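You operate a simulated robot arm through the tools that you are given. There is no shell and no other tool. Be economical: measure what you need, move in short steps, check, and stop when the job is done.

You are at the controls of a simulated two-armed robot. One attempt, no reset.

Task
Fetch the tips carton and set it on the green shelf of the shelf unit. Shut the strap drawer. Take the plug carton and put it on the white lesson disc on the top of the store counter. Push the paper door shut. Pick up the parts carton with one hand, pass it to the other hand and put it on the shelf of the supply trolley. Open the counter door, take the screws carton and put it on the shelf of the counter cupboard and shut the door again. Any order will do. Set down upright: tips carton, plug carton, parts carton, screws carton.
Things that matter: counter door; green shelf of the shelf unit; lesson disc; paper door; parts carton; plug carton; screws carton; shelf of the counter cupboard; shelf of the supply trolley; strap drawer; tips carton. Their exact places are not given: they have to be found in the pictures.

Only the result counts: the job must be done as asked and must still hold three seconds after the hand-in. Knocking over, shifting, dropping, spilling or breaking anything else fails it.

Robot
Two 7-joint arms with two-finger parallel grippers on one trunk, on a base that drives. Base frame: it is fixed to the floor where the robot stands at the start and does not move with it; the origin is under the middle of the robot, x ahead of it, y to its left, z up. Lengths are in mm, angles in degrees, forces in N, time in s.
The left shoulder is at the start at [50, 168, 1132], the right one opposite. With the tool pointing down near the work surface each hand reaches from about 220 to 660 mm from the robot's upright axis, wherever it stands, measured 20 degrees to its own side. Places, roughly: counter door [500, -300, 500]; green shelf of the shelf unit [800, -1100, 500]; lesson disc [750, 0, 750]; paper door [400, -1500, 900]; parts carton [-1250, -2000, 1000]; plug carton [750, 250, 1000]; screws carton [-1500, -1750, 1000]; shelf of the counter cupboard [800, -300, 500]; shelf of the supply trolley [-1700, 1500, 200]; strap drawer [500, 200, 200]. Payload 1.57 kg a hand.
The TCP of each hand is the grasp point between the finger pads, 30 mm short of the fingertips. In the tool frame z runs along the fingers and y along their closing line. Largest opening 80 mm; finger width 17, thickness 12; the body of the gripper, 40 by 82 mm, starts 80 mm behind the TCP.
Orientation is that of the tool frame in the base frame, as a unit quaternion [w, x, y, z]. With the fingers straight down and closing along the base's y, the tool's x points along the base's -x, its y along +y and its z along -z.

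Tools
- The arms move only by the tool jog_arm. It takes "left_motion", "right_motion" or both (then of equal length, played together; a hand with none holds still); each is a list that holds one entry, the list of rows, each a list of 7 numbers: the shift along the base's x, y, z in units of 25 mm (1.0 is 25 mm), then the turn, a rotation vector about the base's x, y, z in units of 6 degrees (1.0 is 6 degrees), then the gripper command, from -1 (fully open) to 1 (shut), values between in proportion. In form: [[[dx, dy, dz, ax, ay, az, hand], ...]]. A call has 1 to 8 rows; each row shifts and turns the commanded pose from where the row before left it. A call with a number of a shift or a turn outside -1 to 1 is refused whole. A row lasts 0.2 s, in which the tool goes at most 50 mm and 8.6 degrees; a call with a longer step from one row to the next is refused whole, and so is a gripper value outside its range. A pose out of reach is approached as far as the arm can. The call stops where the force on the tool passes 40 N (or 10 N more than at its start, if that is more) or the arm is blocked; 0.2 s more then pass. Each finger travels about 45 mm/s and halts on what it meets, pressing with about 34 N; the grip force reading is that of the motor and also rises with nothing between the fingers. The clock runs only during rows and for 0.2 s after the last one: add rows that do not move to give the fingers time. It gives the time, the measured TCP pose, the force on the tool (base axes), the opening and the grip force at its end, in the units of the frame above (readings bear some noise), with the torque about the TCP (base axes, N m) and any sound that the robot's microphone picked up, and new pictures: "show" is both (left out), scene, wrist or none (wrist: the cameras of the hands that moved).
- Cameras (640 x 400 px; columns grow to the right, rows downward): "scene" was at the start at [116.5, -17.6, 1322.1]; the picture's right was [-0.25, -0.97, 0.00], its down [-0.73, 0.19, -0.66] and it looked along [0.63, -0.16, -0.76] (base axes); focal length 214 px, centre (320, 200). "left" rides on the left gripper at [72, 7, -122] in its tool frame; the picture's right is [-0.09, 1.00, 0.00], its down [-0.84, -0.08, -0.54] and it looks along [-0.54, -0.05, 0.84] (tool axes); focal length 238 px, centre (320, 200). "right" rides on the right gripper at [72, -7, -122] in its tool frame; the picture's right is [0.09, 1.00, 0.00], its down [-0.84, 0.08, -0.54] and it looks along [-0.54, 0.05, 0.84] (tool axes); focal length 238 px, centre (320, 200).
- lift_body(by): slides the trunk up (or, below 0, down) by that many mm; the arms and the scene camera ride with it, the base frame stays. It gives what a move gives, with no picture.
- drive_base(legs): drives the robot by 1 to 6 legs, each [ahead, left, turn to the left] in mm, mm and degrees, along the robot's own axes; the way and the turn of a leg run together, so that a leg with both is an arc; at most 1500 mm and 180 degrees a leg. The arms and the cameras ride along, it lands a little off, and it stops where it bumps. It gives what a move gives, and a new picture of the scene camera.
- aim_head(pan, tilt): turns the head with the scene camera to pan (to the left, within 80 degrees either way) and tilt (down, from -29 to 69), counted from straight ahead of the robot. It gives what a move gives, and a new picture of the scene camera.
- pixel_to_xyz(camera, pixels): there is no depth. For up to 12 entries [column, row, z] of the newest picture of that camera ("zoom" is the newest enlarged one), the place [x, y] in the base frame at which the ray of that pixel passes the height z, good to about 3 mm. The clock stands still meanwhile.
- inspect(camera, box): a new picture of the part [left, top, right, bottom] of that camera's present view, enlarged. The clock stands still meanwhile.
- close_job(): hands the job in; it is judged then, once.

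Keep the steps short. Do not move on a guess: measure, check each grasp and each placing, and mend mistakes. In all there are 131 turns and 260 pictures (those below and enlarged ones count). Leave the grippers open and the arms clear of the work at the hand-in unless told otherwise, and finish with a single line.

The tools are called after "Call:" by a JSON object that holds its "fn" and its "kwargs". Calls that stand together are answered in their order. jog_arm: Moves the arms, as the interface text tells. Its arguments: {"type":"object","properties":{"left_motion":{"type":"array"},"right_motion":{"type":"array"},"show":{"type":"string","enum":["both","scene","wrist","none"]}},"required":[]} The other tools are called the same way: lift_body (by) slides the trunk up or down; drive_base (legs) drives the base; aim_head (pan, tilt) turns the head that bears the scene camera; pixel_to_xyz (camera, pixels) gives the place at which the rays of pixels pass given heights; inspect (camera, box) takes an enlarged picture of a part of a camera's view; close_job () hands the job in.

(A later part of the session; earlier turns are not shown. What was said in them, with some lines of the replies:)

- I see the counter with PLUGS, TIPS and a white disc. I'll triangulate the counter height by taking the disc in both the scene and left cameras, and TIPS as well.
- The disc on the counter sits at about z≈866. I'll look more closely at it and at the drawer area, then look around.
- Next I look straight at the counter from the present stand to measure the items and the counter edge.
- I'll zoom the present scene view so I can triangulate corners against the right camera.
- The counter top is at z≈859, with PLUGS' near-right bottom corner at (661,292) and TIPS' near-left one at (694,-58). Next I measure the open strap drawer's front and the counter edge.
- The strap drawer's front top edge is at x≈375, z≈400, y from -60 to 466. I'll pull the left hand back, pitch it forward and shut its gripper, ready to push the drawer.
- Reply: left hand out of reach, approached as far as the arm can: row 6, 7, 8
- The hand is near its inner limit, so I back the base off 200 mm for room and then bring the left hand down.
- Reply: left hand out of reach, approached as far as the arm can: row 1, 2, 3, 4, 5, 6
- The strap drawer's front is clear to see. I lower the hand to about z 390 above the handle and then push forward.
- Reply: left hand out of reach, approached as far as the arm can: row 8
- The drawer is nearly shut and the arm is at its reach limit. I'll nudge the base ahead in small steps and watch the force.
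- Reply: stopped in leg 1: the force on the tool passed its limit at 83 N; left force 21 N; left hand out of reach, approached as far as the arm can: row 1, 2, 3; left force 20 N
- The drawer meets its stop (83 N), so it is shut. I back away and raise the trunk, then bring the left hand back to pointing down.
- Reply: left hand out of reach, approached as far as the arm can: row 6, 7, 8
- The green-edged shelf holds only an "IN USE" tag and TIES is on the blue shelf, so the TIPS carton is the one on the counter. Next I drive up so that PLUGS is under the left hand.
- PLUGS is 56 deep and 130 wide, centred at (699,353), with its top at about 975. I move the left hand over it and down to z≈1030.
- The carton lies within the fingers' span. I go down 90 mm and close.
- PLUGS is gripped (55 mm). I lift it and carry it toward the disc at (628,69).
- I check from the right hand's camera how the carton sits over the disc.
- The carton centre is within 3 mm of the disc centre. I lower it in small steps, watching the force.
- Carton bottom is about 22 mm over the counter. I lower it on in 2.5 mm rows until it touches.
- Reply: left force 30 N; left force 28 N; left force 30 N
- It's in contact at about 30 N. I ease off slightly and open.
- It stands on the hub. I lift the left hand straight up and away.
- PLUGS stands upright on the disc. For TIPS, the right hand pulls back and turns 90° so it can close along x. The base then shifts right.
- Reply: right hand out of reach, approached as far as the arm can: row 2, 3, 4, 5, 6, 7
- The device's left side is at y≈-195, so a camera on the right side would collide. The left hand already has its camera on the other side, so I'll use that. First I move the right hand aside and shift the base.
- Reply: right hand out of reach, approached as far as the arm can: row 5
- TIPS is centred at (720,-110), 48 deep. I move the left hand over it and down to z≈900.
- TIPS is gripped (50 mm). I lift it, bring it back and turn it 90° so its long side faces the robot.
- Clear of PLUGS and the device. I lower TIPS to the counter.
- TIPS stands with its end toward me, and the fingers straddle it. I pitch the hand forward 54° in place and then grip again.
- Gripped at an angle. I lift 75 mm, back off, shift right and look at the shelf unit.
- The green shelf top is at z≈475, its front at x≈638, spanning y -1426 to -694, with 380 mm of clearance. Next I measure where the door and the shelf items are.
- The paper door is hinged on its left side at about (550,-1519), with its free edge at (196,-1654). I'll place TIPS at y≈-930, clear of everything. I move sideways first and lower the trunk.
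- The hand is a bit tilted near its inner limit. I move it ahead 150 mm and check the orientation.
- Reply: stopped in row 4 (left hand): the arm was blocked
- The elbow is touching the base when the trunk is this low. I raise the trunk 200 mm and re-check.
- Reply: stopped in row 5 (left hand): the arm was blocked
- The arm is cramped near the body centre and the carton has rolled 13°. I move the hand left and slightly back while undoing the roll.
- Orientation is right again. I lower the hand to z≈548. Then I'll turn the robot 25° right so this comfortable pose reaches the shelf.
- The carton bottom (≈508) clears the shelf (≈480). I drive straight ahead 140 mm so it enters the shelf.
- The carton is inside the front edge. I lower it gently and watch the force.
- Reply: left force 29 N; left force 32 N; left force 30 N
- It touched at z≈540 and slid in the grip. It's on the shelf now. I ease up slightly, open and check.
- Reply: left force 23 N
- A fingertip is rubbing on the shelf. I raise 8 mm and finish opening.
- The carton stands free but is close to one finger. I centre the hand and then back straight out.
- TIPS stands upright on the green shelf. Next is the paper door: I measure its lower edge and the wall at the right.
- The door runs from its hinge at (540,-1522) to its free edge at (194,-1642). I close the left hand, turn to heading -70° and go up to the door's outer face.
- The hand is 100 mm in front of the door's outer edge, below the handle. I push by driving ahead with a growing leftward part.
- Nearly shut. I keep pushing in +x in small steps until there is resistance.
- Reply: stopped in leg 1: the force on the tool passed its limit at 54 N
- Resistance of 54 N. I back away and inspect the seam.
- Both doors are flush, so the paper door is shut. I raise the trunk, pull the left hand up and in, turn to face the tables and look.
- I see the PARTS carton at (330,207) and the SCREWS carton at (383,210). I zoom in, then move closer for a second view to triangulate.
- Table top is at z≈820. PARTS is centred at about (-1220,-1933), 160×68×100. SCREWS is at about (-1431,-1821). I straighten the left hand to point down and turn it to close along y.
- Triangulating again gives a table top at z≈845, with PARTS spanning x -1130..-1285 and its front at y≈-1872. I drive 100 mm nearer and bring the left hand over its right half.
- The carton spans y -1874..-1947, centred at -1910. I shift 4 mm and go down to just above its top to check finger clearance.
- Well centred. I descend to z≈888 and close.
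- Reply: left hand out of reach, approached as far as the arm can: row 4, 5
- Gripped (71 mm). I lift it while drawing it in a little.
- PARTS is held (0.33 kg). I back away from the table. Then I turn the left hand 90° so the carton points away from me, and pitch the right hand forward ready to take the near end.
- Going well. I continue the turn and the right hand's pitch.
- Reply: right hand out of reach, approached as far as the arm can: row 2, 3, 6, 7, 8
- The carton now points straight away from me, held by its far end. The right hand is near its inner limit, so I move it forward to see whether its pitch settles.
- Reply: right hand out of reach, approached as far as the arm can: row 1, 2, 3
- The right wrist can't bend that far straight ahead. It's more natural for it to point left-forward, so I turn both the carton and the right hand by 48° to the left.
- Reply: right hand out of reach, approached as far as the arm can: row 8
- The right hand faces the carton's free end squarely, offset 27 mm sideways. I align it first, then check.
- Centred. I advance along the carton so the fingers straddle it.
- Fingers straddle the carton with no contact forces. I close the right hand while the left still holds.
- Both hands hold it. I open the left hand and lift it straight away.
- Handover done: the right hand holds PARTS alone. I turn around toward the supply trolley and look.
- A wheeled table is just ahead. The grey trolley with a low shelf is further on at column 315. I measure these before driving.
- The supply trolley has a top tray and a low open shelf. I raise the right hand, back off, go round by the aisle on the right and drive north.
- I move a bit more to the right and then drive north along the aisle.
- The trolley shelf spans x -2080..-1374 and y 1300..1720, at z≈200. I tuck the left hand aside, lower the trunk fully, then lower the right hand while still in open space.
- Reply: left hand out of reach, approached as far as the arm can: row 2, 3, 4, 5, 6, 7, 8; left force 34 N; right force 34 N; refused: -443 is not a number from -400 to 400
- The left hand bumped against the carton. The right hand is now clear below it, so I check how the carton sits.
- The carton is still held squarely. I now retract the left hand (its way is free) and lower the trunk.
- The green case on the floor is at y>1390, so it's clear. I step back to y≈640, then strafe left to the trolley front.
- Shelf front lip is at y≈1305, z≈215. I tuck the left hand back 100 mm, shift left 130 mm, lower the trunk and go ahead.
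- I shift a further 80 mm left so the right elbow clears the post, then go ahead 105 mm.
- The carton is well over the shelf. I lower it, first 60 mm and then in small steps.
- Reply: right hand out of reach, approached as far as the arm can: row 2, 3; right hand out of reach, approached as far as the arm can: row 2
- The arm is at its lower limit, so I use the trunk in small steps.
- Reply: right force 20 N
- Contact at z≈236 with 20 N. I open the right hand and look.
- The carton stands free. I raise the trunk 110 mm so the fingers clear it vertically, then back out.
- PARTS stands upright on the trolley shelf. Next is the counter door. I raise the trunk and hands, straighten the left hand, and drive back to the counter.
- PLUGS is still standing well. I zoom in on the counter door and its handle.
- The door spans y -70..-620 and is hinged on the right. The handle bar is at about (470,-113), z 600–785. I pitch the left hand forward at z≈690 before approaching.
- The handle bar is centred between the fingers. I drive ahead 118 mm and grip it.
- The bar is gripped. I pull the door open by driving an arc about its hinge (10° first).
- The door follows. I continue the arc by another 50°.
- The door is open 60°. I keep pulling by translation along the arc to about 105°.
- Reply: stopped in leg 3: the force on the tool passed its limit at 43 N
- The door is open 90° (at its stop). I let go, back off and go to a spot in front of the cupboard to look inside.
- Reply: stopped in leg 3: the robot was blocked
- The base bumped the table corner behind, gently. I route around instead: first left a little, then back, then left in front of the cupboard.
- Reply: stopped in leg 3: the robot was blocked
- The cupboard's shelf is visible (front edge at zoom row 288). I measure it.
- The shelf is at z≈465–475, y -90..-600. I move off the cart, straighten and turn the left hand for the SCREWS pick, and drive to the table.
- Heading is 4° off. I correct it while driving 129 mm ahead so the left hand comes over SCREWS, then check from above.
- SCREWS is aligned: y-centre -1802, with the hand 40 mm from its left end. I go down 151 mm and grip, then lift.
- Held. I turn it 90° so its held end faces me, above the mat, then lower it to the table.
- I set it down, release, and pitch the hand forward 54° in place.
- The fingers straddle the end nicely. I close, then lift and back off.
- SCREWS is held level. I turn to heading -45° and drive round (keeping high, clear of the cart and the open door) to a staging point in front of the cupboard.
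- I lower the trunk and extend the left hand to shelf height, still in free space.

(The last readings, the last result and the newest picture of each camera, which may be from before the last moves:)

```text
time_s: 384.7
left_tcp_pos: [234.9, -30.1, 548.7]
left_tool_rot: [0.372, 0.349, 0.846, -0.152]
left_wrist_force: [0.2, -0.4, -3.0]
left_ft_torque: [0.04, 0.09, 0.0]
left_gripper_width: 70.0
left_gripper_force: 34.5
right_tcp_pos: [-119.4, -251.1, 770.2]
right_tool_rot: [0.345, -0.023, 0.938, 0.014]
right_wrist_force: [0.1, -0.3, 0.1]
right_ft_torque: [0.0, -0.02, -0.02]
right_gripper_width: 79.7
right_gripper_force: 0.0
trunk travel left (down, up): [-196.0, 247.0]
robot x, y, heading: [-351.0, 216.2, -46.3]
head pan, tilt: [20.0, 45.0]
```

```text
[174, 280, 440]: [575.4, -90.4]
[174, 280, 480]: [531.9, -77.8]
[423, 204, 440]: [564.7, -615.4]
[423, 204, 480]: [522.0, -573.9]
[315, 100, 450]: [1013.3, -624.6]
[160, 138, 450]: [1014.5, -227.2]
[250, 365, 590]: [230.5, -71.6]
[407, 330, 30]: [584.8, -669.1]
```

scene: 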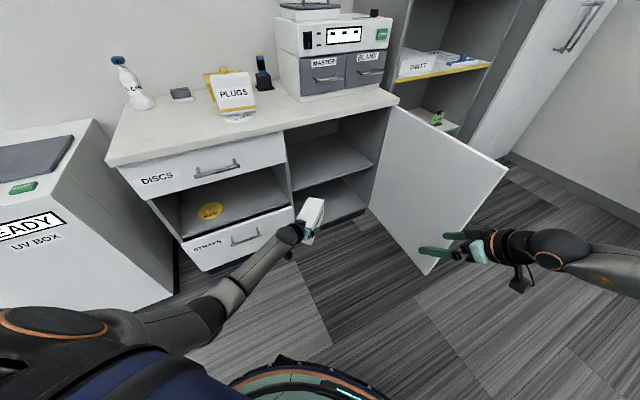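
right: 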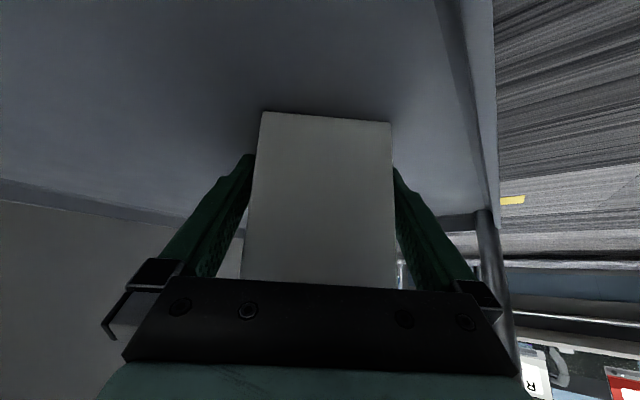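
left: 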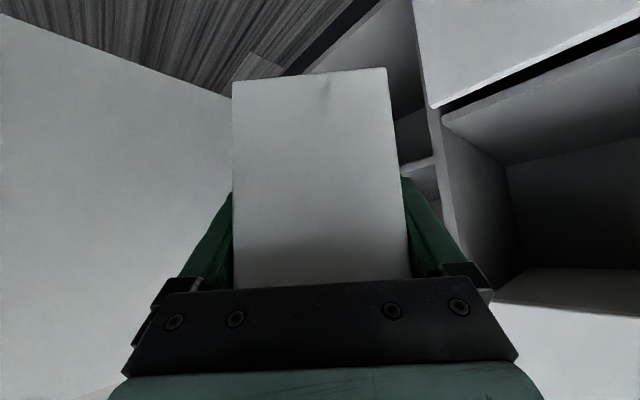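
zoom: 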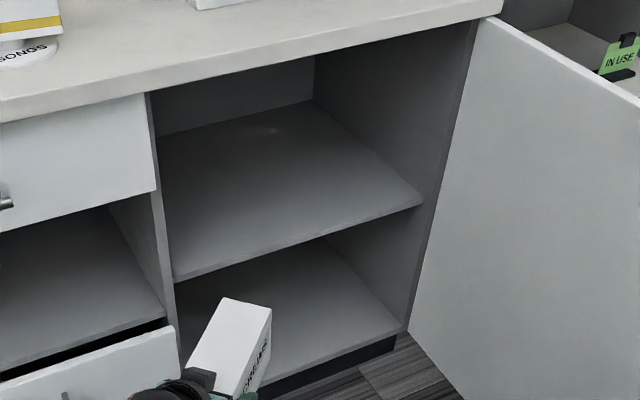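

The shelf front is at x≈555, z≈455–465. I raise the right hand above the door's top, then drive in two steps so the carton enters the cupboard.

Call:
{"fn": "jog_arm", "kwargs": {"right_motion": [[[-0.3, 0.3, 1, 0, 0, 0, -1], [-0.3, 0.3, 1, 0, 0, 0, -1], [-0.3, 0.3, 1, 0, 0, 0, -1], [-0.3, 0.3, 1, 0, 0, 0, -1], [-0.3, 0.3, 1, 0, 0, 0, -1], [-0.3, 0.3, 1, 0, 0, 0, -1]]], "show": "none"}}

Call:
{"fn": "drive_base", "kwargs": {"legs": [[0, 79, 0], [300, 0, 0]]}}

Call:
{"fn": "inspect", "kwargs": {"camera": "left", "box": [0, 0, 640, 400]}}

```text
time_s: 386.1
left_tcp_pos: [234.3, -31.5, 549.3]
left_tool_rot: [0.372, 0.349, 0.847, -0.152]
left_wrist_force: [-0.2, -0.4, -3.2]
left_ft_torque: [0.06, 0.05, -0.01]
left_gripper_width: 69.8
left_gripper_force: 33.7
right_tcp_pos: [-165.7, -205.4, 919.5]
right_tool_rot: [0.346, -0.022, 0.938, 0.014]
right_wrist_force: [-0.1, 0.4, -0.6]
right_ft_torque: [0.03, 0.0, 0.01]
right_gripper_width: 80.0
right_gripper_force: 0.1
trunk travel left (down, up): [-196.0, 247.0]
robot x, y, heading: [-357.7, 217.8, -46.4]
head pan, tilt: [20.0, 45.0]
```

```text
time_s: 389.2
left_tcp_pos: [499.2, -193.7, 548.3]
left_tool_rot: [0.371, 0.35, 0.846, -0.152]
left_wrist_force: [-0.2, 0.6, -3.2]
left_ft_torque: [0.11, 0.08, -0.04]
left_gripper_width: 69.8
left_gripper_force: 33.6
right_tcp_pos: [99.4, -368.1, 920.6]
right_tool_rot: [0.345, -0.022, 0.938, 0.014]
right_wrist_force: [0.6, 0.6, 0.3]
right_ft_torque: [0.01, 0.0, 0.0]
right_gripper_width: 80.1
right_gripper_force: 0.0
trunk travel left (down, up): [-196.0, 247.0]
robot x, y, heading: [-90.3, 59.7, -46.5]
head pan, tilt: [20.0, 45.0]
```

scene: 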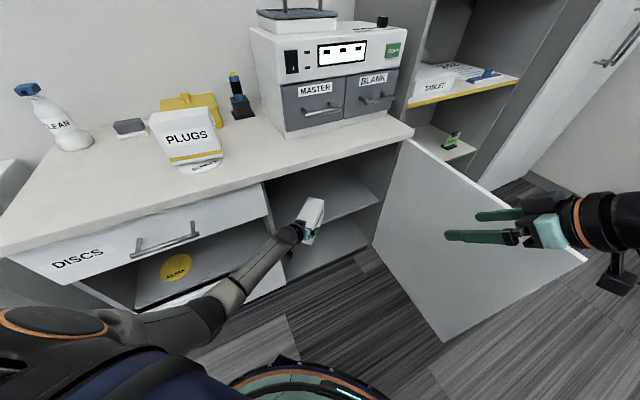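

```text
1.00 times, centred on (320, 200) of left (not enlarged: the box is as wide or as high as the picture)
```

zoom: 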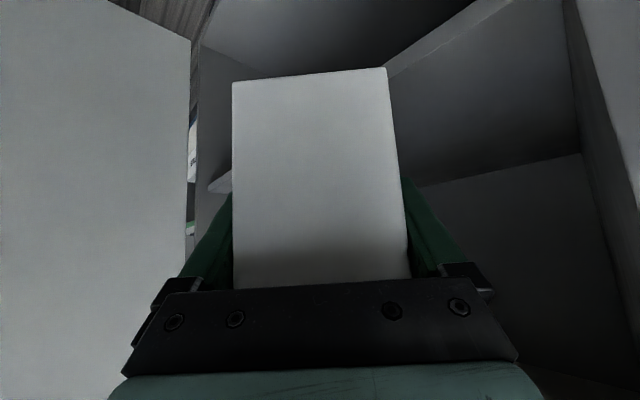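

Lined up above the shelf. I drive the remaining 222 mm in.

Call:
{"fn": "drive_base", "kwargs": {"legs": [[222, 0, 0]]}}

Call:
{"fn": "inspect", "kwargs": {"camera": "left", "box": [0, 0, 640, 400]}}

```text
time_s: 390.8
left_tcp_pos: [642.5, -349.4, 548.5]
left_tool_rot: [0.371, 0.352, 0.846, -0.153]
left_wrist_force: [-0.5, -0.8, -2.8]
left_ft_torque: [0.06, 0.01, 0.02]
left_gripper_width: 69.9
left_gripper_force: 33.8
right_tcp_pos: [241.6, -523.0, 919.6]
right_tool_rot: [0.344, -0.019, 0.939, 0.013]
right_wrist_force: [0.8, 0.1, -0.1]
right_ft_torque: [0.0, -0.02, -0.01]
right_gripper_width: 80.0
right_gripper_force: 0.1
trunk travel left (down, up): [-196.0, 247.0]
robot x, y, heading: [55.7, -95.0, -46.7]
head pan, tilt: [20.0, 45.0]
```

scene: 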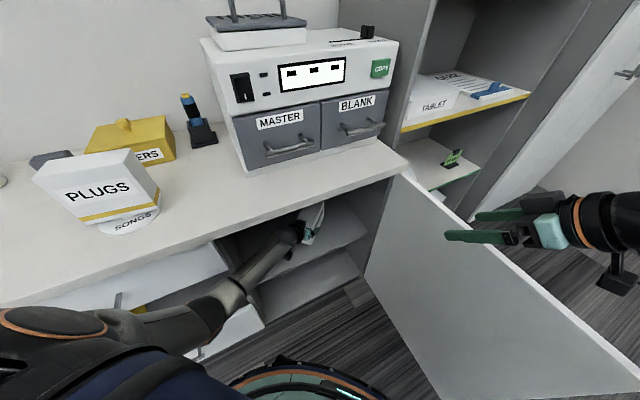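

```text
1.00 times, centred on (320, 200) of left (not enlarged: the box is as wide or as high as the picture)
```

zoom: 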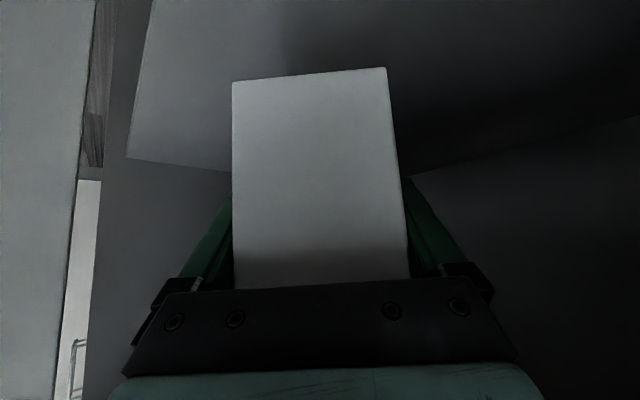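

The carton is inside over the shelf. I lower it: 35 mm, then small steps watching force.

Call:
{"fn": "jog_arm", "kwargs": {"left_motion": [[[0, 0, -0.4, 0, 0, 0, 1], [0, 0, -0.4, 0, 0, 0, 1], [0, 0, -0.4, 0, 0, 0, 1], [0, 0, 0, 0, 0, 0, 1]]], "show": "none"}}

Call:
{"fn": "jog_arm", "kwargs": {"left_motion": [[[0, 0, -0.15, 0, 0, 0, 1], [0, 0, -0.15, 0, 0, 0, 1], [0, 0, 0, 0, 0, 0, 1]]], "show": "none"}}

```text
time_s: 391.8
left_tcp_pos: [642.6, -349.2, 519.2]
left_tool_rot: [0.371, 0.353, 0.845, -0.153]
left_wrist_force: [-0.7, -0.5, -3.3]
left_ft_torque: [0.07, 0.05, -0.01]
left_gripper_width: 69.7
left_gripper_force: 34.7
right_tcp_pos: [243.2, -522.6, 919.8]
right_tool_rot: [0.345, -0.019, 0.939, 0.013]
right_wrist_force: [-0.2, 0.5, 0.2]
right_ft_torque: [0.0, 0.0, -0.01]
right_gripper_width: 79.9
right_gripper_force: 0.2
trunk travel left (down, up): [-196.0, 247.0]
robot x, y, heading: [58.5, -99.3, -46.7]
head pan, tilt: [20.0, 45.0]
```

```text
time_s: 392.6
left_tcp_pos: [642.8, -349.7, 511.9]
left_tool_rot: [0.371, 0.353, 0.845, -0.153]
left_wrist_force: [-0.8, -0.2, -3.3]
left_ft_torque: [0.09, 0.07, 0.03]
left_gripper_width: 69.6
left_gripper_force: 33.9
right_tcp_pos: [244.8, -522.2, 918.9]
right_tool_rot: [0.345, -0.019, 0.938, 0.012]
right_wrist_force: [-0.5, 0.2, 0.0]
right_ft_torque: [-0.01, -0.01, 0.0]
right_gripper_width: 79.9
right_gripper_force: 0.0
trunk travel left (down, up): [-196.0, 247.0]
robot x, y, heading: [56.4, -100.0, -46.9]
head pan, tilt: [20.0, 45.0]
```

Call:
{"fn": "jog_arm", "kwargs": {"left_motion": [[[0, 0, -0.15, 0, 0, 0, 1], [0, 0, -0.15, 0, 0, 0, 1], [0, 0, 0, 0, 0, 0, 1]]], "show": "none"}}

Call:
{"fn": "jog_arm", "kwargs": {"left_motion": [[[0, 0, -0.12, 0, 0, 0, 1], [0, 0, 0, 0, 0, 0, 1]]], "show": "wrist"}}

```text
time_s: 393.4
left_tcp_pos: [643.2, -350.1, 504.7]
left_tool_rot: [0.371, 0.354, 0.845, -0.155]
left_wrist_force: [-0.9, 0.3, 0.0]
left_ft_torque: [-0.25, -0.11, 0.0]
left_gripper_width: 70.0
left_gripper_force: 33.6
right_tcp_pos: [243.1, -522.7, 919.2]
right_tool_rot: [0.346, -0.019, 0.938, 0.013]
right_wrist_force: [0.0, -0.4, -1.0]
right_ft_torque: [0.03, -0.02, 0.01]
right_gripper_width: 80.3
right_gripper_force: 0.1
trunk travel left (down, up): [-196.0, 247.0]
robot x, y, heading: [58.3, -97.2, -47.0]
head pan, tilt: [20.0, 45.0]
```

```text
time_s: 394.0
left_tcp_pos: [643.6, -351.4, 504.1]
left_tool_rot: [0.374, 0.352, 0.844, -0.155]
left_wrist_force: [-0.9, 3.8, 15.2]
left_ft_torque: [0.33, 1.11, -0.21]
left_gripper_width: 69.7
left_gripper_force: 33.6
right_tcp_pos: [242.3, -522.4, 919.5]
right_tool_rot: [0.346, -0.018, 0.938, 0.011]
right_wrist_force: [1.2, 0.2, -0.2]
right_ft_torque: [0.0, -0.04, -0.03]
right_gripper_width: 80.0
right_gripper_force: 0.1
trunk travel left (down, up): [-196.0, 247.0]
robot x, y, heading: [57.9, -97.7, -46.9]
head pan, tilt: [20.0, 45.0]
```

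left: 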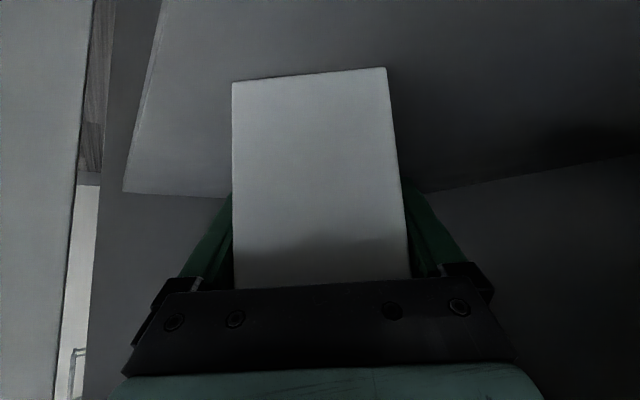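

Contact at 15 N. I open and look before withdrawing.

Call:
{"fn": "jog_arm", "kwargs": {"left_motion": [[[0, 0, 0.05, 0, 0, 0, 0.3], [0, 0, 0, 0, 0, 0, -1], [0, 0, 0, 0, 0, 0, -1], [0, 0, 0, 0, 0, 0, -1], [0, 0, 0.1, 0, 0, 0, -1]]], "show": "wrist"}}

```text
time_s: 395.2
left_tcp_pos: [643.2, -349.6, 506.6]
left_tool_rot: [0.372, 0.352, 0.845, -0.154]
left_wrist_force: [0.2, -0.7, -0.1]
left_ft_torque: [-0.01, -0.03, 0.03]
left_gripper_width: 80.0
left_gripper_force: 0.0
right_tcp_pos: [242.3, -522.1, 919.8]
right_tool_rot: [0.346, -0.018, 0.938, 0.013]
right_wrist_force: [0.6, 0.9, -0.1]
right_ft_torque: [0.01, -0.01, -0.05]
right_gripper_width: 79.9
right_gripper_force: 0.1
trunk travel left (down, up): [-196.0, 247.0]
robot x, y, heading: [55.0, -92.7, -46.7]
head pan, tilt: [20.0, 45.0]
5 turns are left
```

left: 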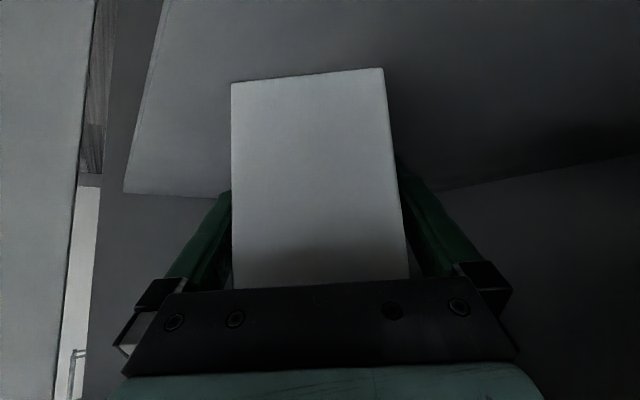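

The carton stands on the cupboard shelf. Turns are short, so I back straight out along the hand's line, close the left hand and drive round to the outer side of the open door.

Call:
{"fn": "drive_base", "kwargs": {"legs": [[-360, -14, 0]]}}

Call:
{"fn": "jog_arm", "kwargs": {"left_motion": [[[0, 0, 0, 0, 0, 0, 1], [0, 0, 0, 0, 0, 0, 1], [0, 0, 0, 0, 0, 0, 1], [0, 0, 0, 0, 0, 0, 1]]], "show": "none"}}

Call:
{"fn": "drive_base", "kwargs": {"legs": [[-101, -108, 0], [0, 0, -88.3], [699, 727, 0], [0, 0, -165], [-422, -243, 0]]}}

```text
time_s: 397.5
left_tcp_pos: [388.9, -94.8, 503.6]
left_tool_rot: [0.372, 0.35, 0.846, -0.152]
left_wrist_force: [-0.7, 0.3, -0.6]
left_ft_torque: [-0.02, 0.01, 0.01]
left_gripper_width: 80.1
left_gripper_force: 0.0
right_tcp_pos: [-10.4, -272.1, 918.5]
right_tool_rot: [0.346, -0.022, 0.938, 0.014]
right_wrist_force: [-0.2, -0.2, 0.1]
right_ft_torque: [0.01, 0.01, -0.04]
right_gripper_width: 80.0
right_gripper_force: 0.0
trunk travel left (down, up): [-196.0, 247.0]
robot x, y, heading: [-200.0, 154.3, -46.5]
head pan, tilt: [20.0, 45.0]
```

scene: 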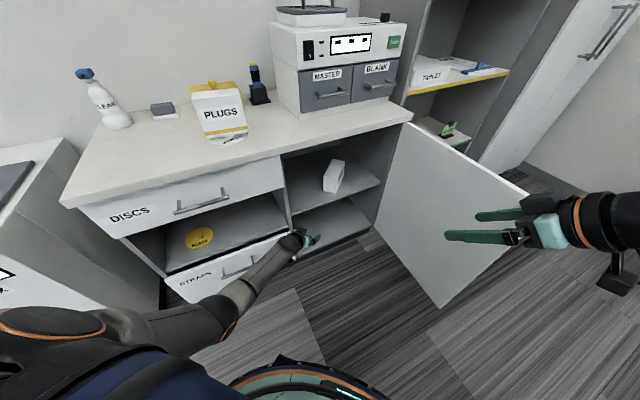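

```text
time_s: 398.5
left_tcp_pos: [388.3, -93.9, 505.4]
left_tool_rot: [0.372, 0.35, 0.846, -0.152]
left_wrist_force: [-0.2, 0.0, -0.1]
left_ft_torque: [-0.02, -0.04, -0.03]
left_gripper_width: 0.1
left_gripper_force: 3.7
right_tcp_pos: [-10.5, -271.3, 919.8]
right_tool_rot: [0.346, -0.022, 0.938, 0.014]
right_wrist_force: [0.1, 0.1, 0.5]
right_ft_torque: [0.0, 0.0, 0.01]
right_gripper_width: 80.3
right_gripper_force: 0.0
trunk travel left (down, up): [-196.0, 247.0]
robot x, y, heading: [-198.2, 154.2, -46.3]
head pan, tilt: [20.0, 45.0]
```

```text
time_s: 419.5
left_tcp_pos: [-274.7, -717.0, 505.7]
left_tool_rot: [0.341, -0.48, 0.78, 0.212]
left_wrist_force: [-0.2, -0.3, 0.6]
left_ft_torque: [-0.02, 0.01, -0.01]
left_gripper_width: 0.1
left_gripper_force: 21.5
right_tcp_pos: [18.0, -1043.0, 918.8]
right_tool_rot: [-0.192, 0.773, -0.532, -0.289]
right_wrist_force: [0.3, 0.1, 0.4]
right_ft_torque: [-0.01, 0.02, 0.03]
right_gripper_width: 80.2
right_gripper_force: 0.0
trunk travel left (down, up): [-196.0, 247.0]
robot x, y, heading: [-330.3, -1352.4, 62.0]
head pan, tilt: [20.0, 45.0]
4 turns are left
```

scene: 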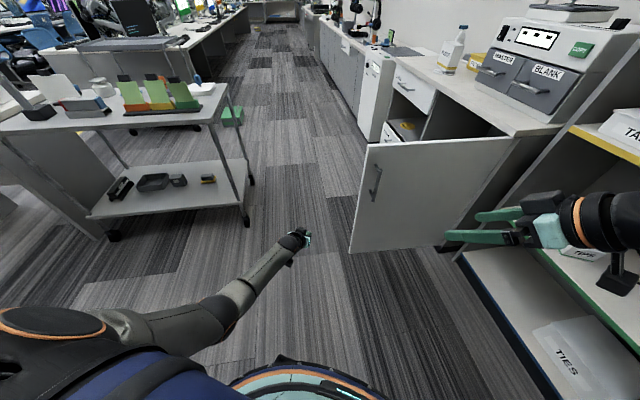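

The SCREWS carton stands on the cupboard shelf, and I'm now on the outer side of the door. I move the hand to its face, push it along the arc to shut, and end with a firm push.

Call:
{"fn": "drive_base", "kwargs": {"legs": [[129, -243, 0], [52, 60, -2], [122, 51, 0], [132, 17, 0]]}}

Call:
{"fn": "drive_base", "kwargs": {"legs": [[89, 214, -20], [89, 214, -20], [89, 214, -20]]}}

Call:
{"fn": "drive_base", "kwargs": {"legs": [[60, 0, 0]]}}

```text
time_s: 424.8
left_tcp_pos: [68.4, -398.6, 505.5]
left_tool_rot: [0.345, -0.467, 0.788, 0.206]
left_wrist_force: [-0.2, -0.3, 0.0]
left_ft_torque: [-0.01, 0.02, 0.01]
left_gripper_width: 0.0
left_gripper_force: 21.0
right_tcp_pos: [349.2, -733.8, 920.1]
right_tool_rot: [-0.197, 0.762, -0.547, -0.285]
right_wrist_force: [0.0, 0.3, 0.1]
right_ft_torque: [-0.01, 0.0, 0.01]
right_gripper_width: 79.8
right_gripper_force: 0.1
trunk travel left (down, up): [-196.0, 247.0]
robot x, y, heading: [-7.9, -1033.6, 59.8]
head pan, tilt: [20.0, 45.0]
```

scene: 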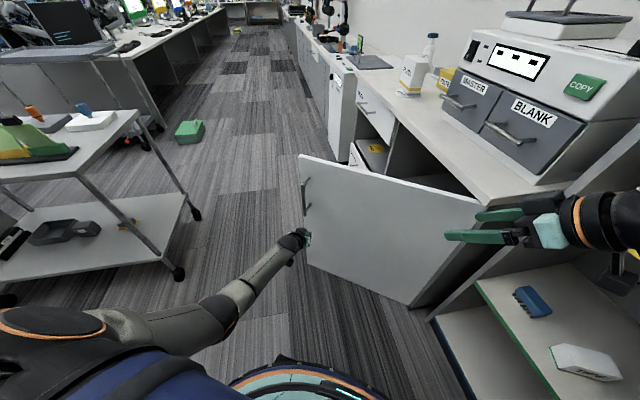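

```text
time_s: 431.6
left_tcp_pos: [492.7, -123.6, 498.5]
left_tool_rot: [0.394, -0.008, 0.919, 0.006]
left_wrist_force: [-1.5, 0.1, 0.0]
left_ft_torque: [0.0, 0.01, -0.01]
left_gripper_width: 0.0
left_gripper_force: 21.4
right_tcp_pos: [347.9, -534.8, 920.5]
right_tool_rot: [0.312, -0.387, 0.855, 0.147]
right_wrist_force: [0.7, 0.2, 0.2]
right_ft_torque: [0.01, 0.0, 0.0]
right_gripper_width: 79.9
right_gripper_force: 0.1
trunk travel left (down, up): [-196.0, 247.0]
robot x, y, heading: [-87.2, -374.2, -0.4]
head pan, tilt: [20.0, 45.0]
stopped in leg 3: the force on the tool passed its limit at 70 N (the readings are from after the stop); the commanded pose is now the measured one
```

scene: 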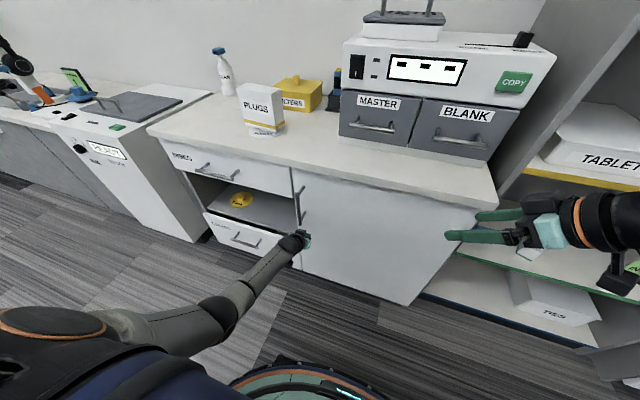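

```text
time_s: 432.4
left_tcp_pos: [492.4, -123.5, 490.6]
left_tool_rot: [0.383, -0.009, 0.924, 0.007]
left_wrist_force: [0.0, -0.6, 0.0]
left_ft_torque: [-0.01, -0.02, -0.01]
left_gripper_width: 0.1
left_gripper_force: 21.0
right_tcp_pos: [355.4, -534.0, 919.3]
right_tool_rot: [0.312, -0.387, 0.855, 0.146]
right_wrist_force: [-0.1, 0.1, 0.0]
right_ft_torque: [-0.02, 0.0, -0.02]
right_gripper_width: 80.2
right_gripper_force: 0.1
trunk travel left (down, up): [-196.0, 247.0]
robot x, y, heading: [-86.0, -373.9, -0.3]
head pan, tilt: [20.0, 45.0]
stopped in leg 1: the force on the tool passed its limit at 85 N (the readings are from after the stop); the commanded pose is now the measured one
3 turns are left
```

scene: 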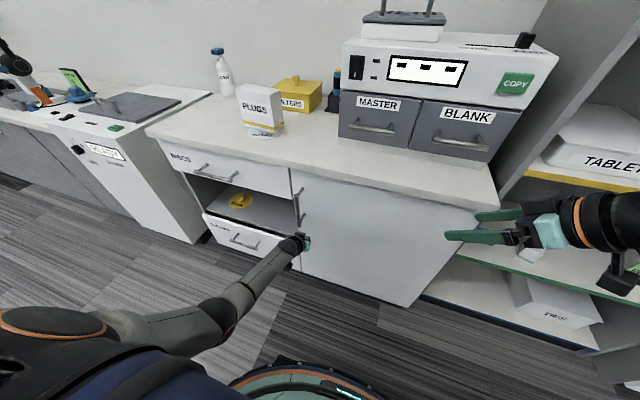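

The door meets its stop (85 N), so it is shut. I back off, open the left hand and take a last look.

Call:
{"fn": "drive_base", "kwargs": {"legs": [[-300, 0, 0]]}}

Call:
{"fn": "jog_arm", "kwargs": {"left_motion": [[[0, 0, 0, 0, 0, 0, -1], [0, 0, 0, 0, 0, 0, -1], [0, 0, 0, 0, 0, 0, -1], [0, 0, 0, 0, 0, 0, -1], [0, 0, 0, 0, 0, 0, -1]]], "show": "scene"}}

```text
time_s: 434.4
left_tcp_pos: [200.9, -121.3, 490.6]
left_tool_rot: [0.383, -0.008, 0.924, 0.007]
left_wrist_force: [0.3, 0.3, -0.1]
left_ft_torque: [-0.02, 0.01, 0.01]
left_gripper_width: 0.0
left_gripper_force: 21.5
right_tcp_pos: [62.6, -532.6, 919.6]
right_tool_rot: [0.313, -0.386, 0.855, 0.147]
right_wrist_force: [0.5, 0.4, -0.2]
right_ft_torque: [0.01, 0.01, 0.06]
right_gripper_width: 80.1
right_gripper_force: 0.0
trunk travel left (down, up): [-196.0, 247.0]
robot x, y, heading: [-375.5, -375.5, -0.0]
head pan, tilt: [20.0, 45.0]
```

scene: 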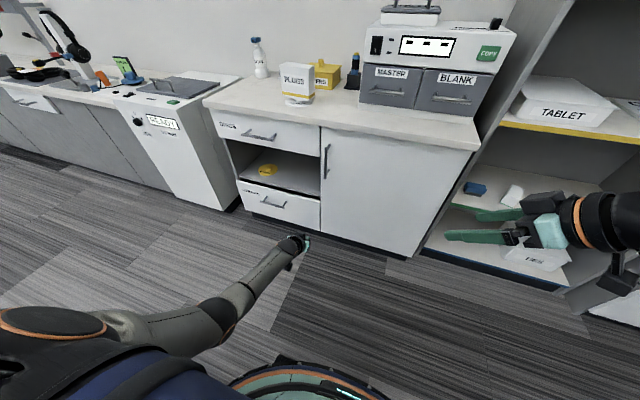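

```text
time_s: 435.6
left_tcp_pos: [199.4, -122.0, 490.5]
left_tool_rot: [0.383, -0.009, 0.924, 0.007]
left_wrist_force: [0.2, 0.0, -0.5]
left_ft_torque: [-0.03, 0.01, 0.0]
left_gripper_width: 80.0
left_gripper_force: 0.1
right_tcp_pos: [62.6, -531.1, 919.6]
right_tool_rot: [0.313, -0.386, 0.855, 0.146]
right_wrist_force: [-0.4, 0.6, -0.4]
right_ft_torque: [-0.01, 0.01, 0.01]
right_gripper_width: 79.9
right_gripper_force: 0.1
trunk travel left (down, up): [-196.0, 247.0]
robot x, y, heading: [-373.2, -372.8, -0.4]
head pan, tilt: [20.0, 45.0]
2 turns are left
```

scene: 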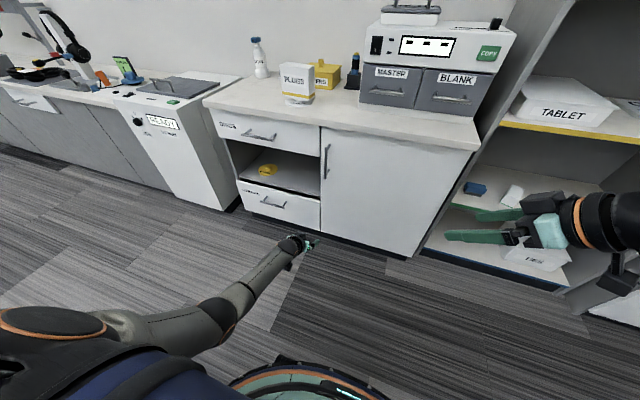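

The counter door and the drawers are flush, PLUGS stands on the disc and TIPS stands on the shelf. Both hands are open and clear, so I hand in.

Call:
{"fn": "close_job", "kwargs": {}}

```text
The job is handed in.
```

I did every step and handed the job in; the base lightly bumped the packaging table and the wheeled cart on the way, and I saw nothing shift.
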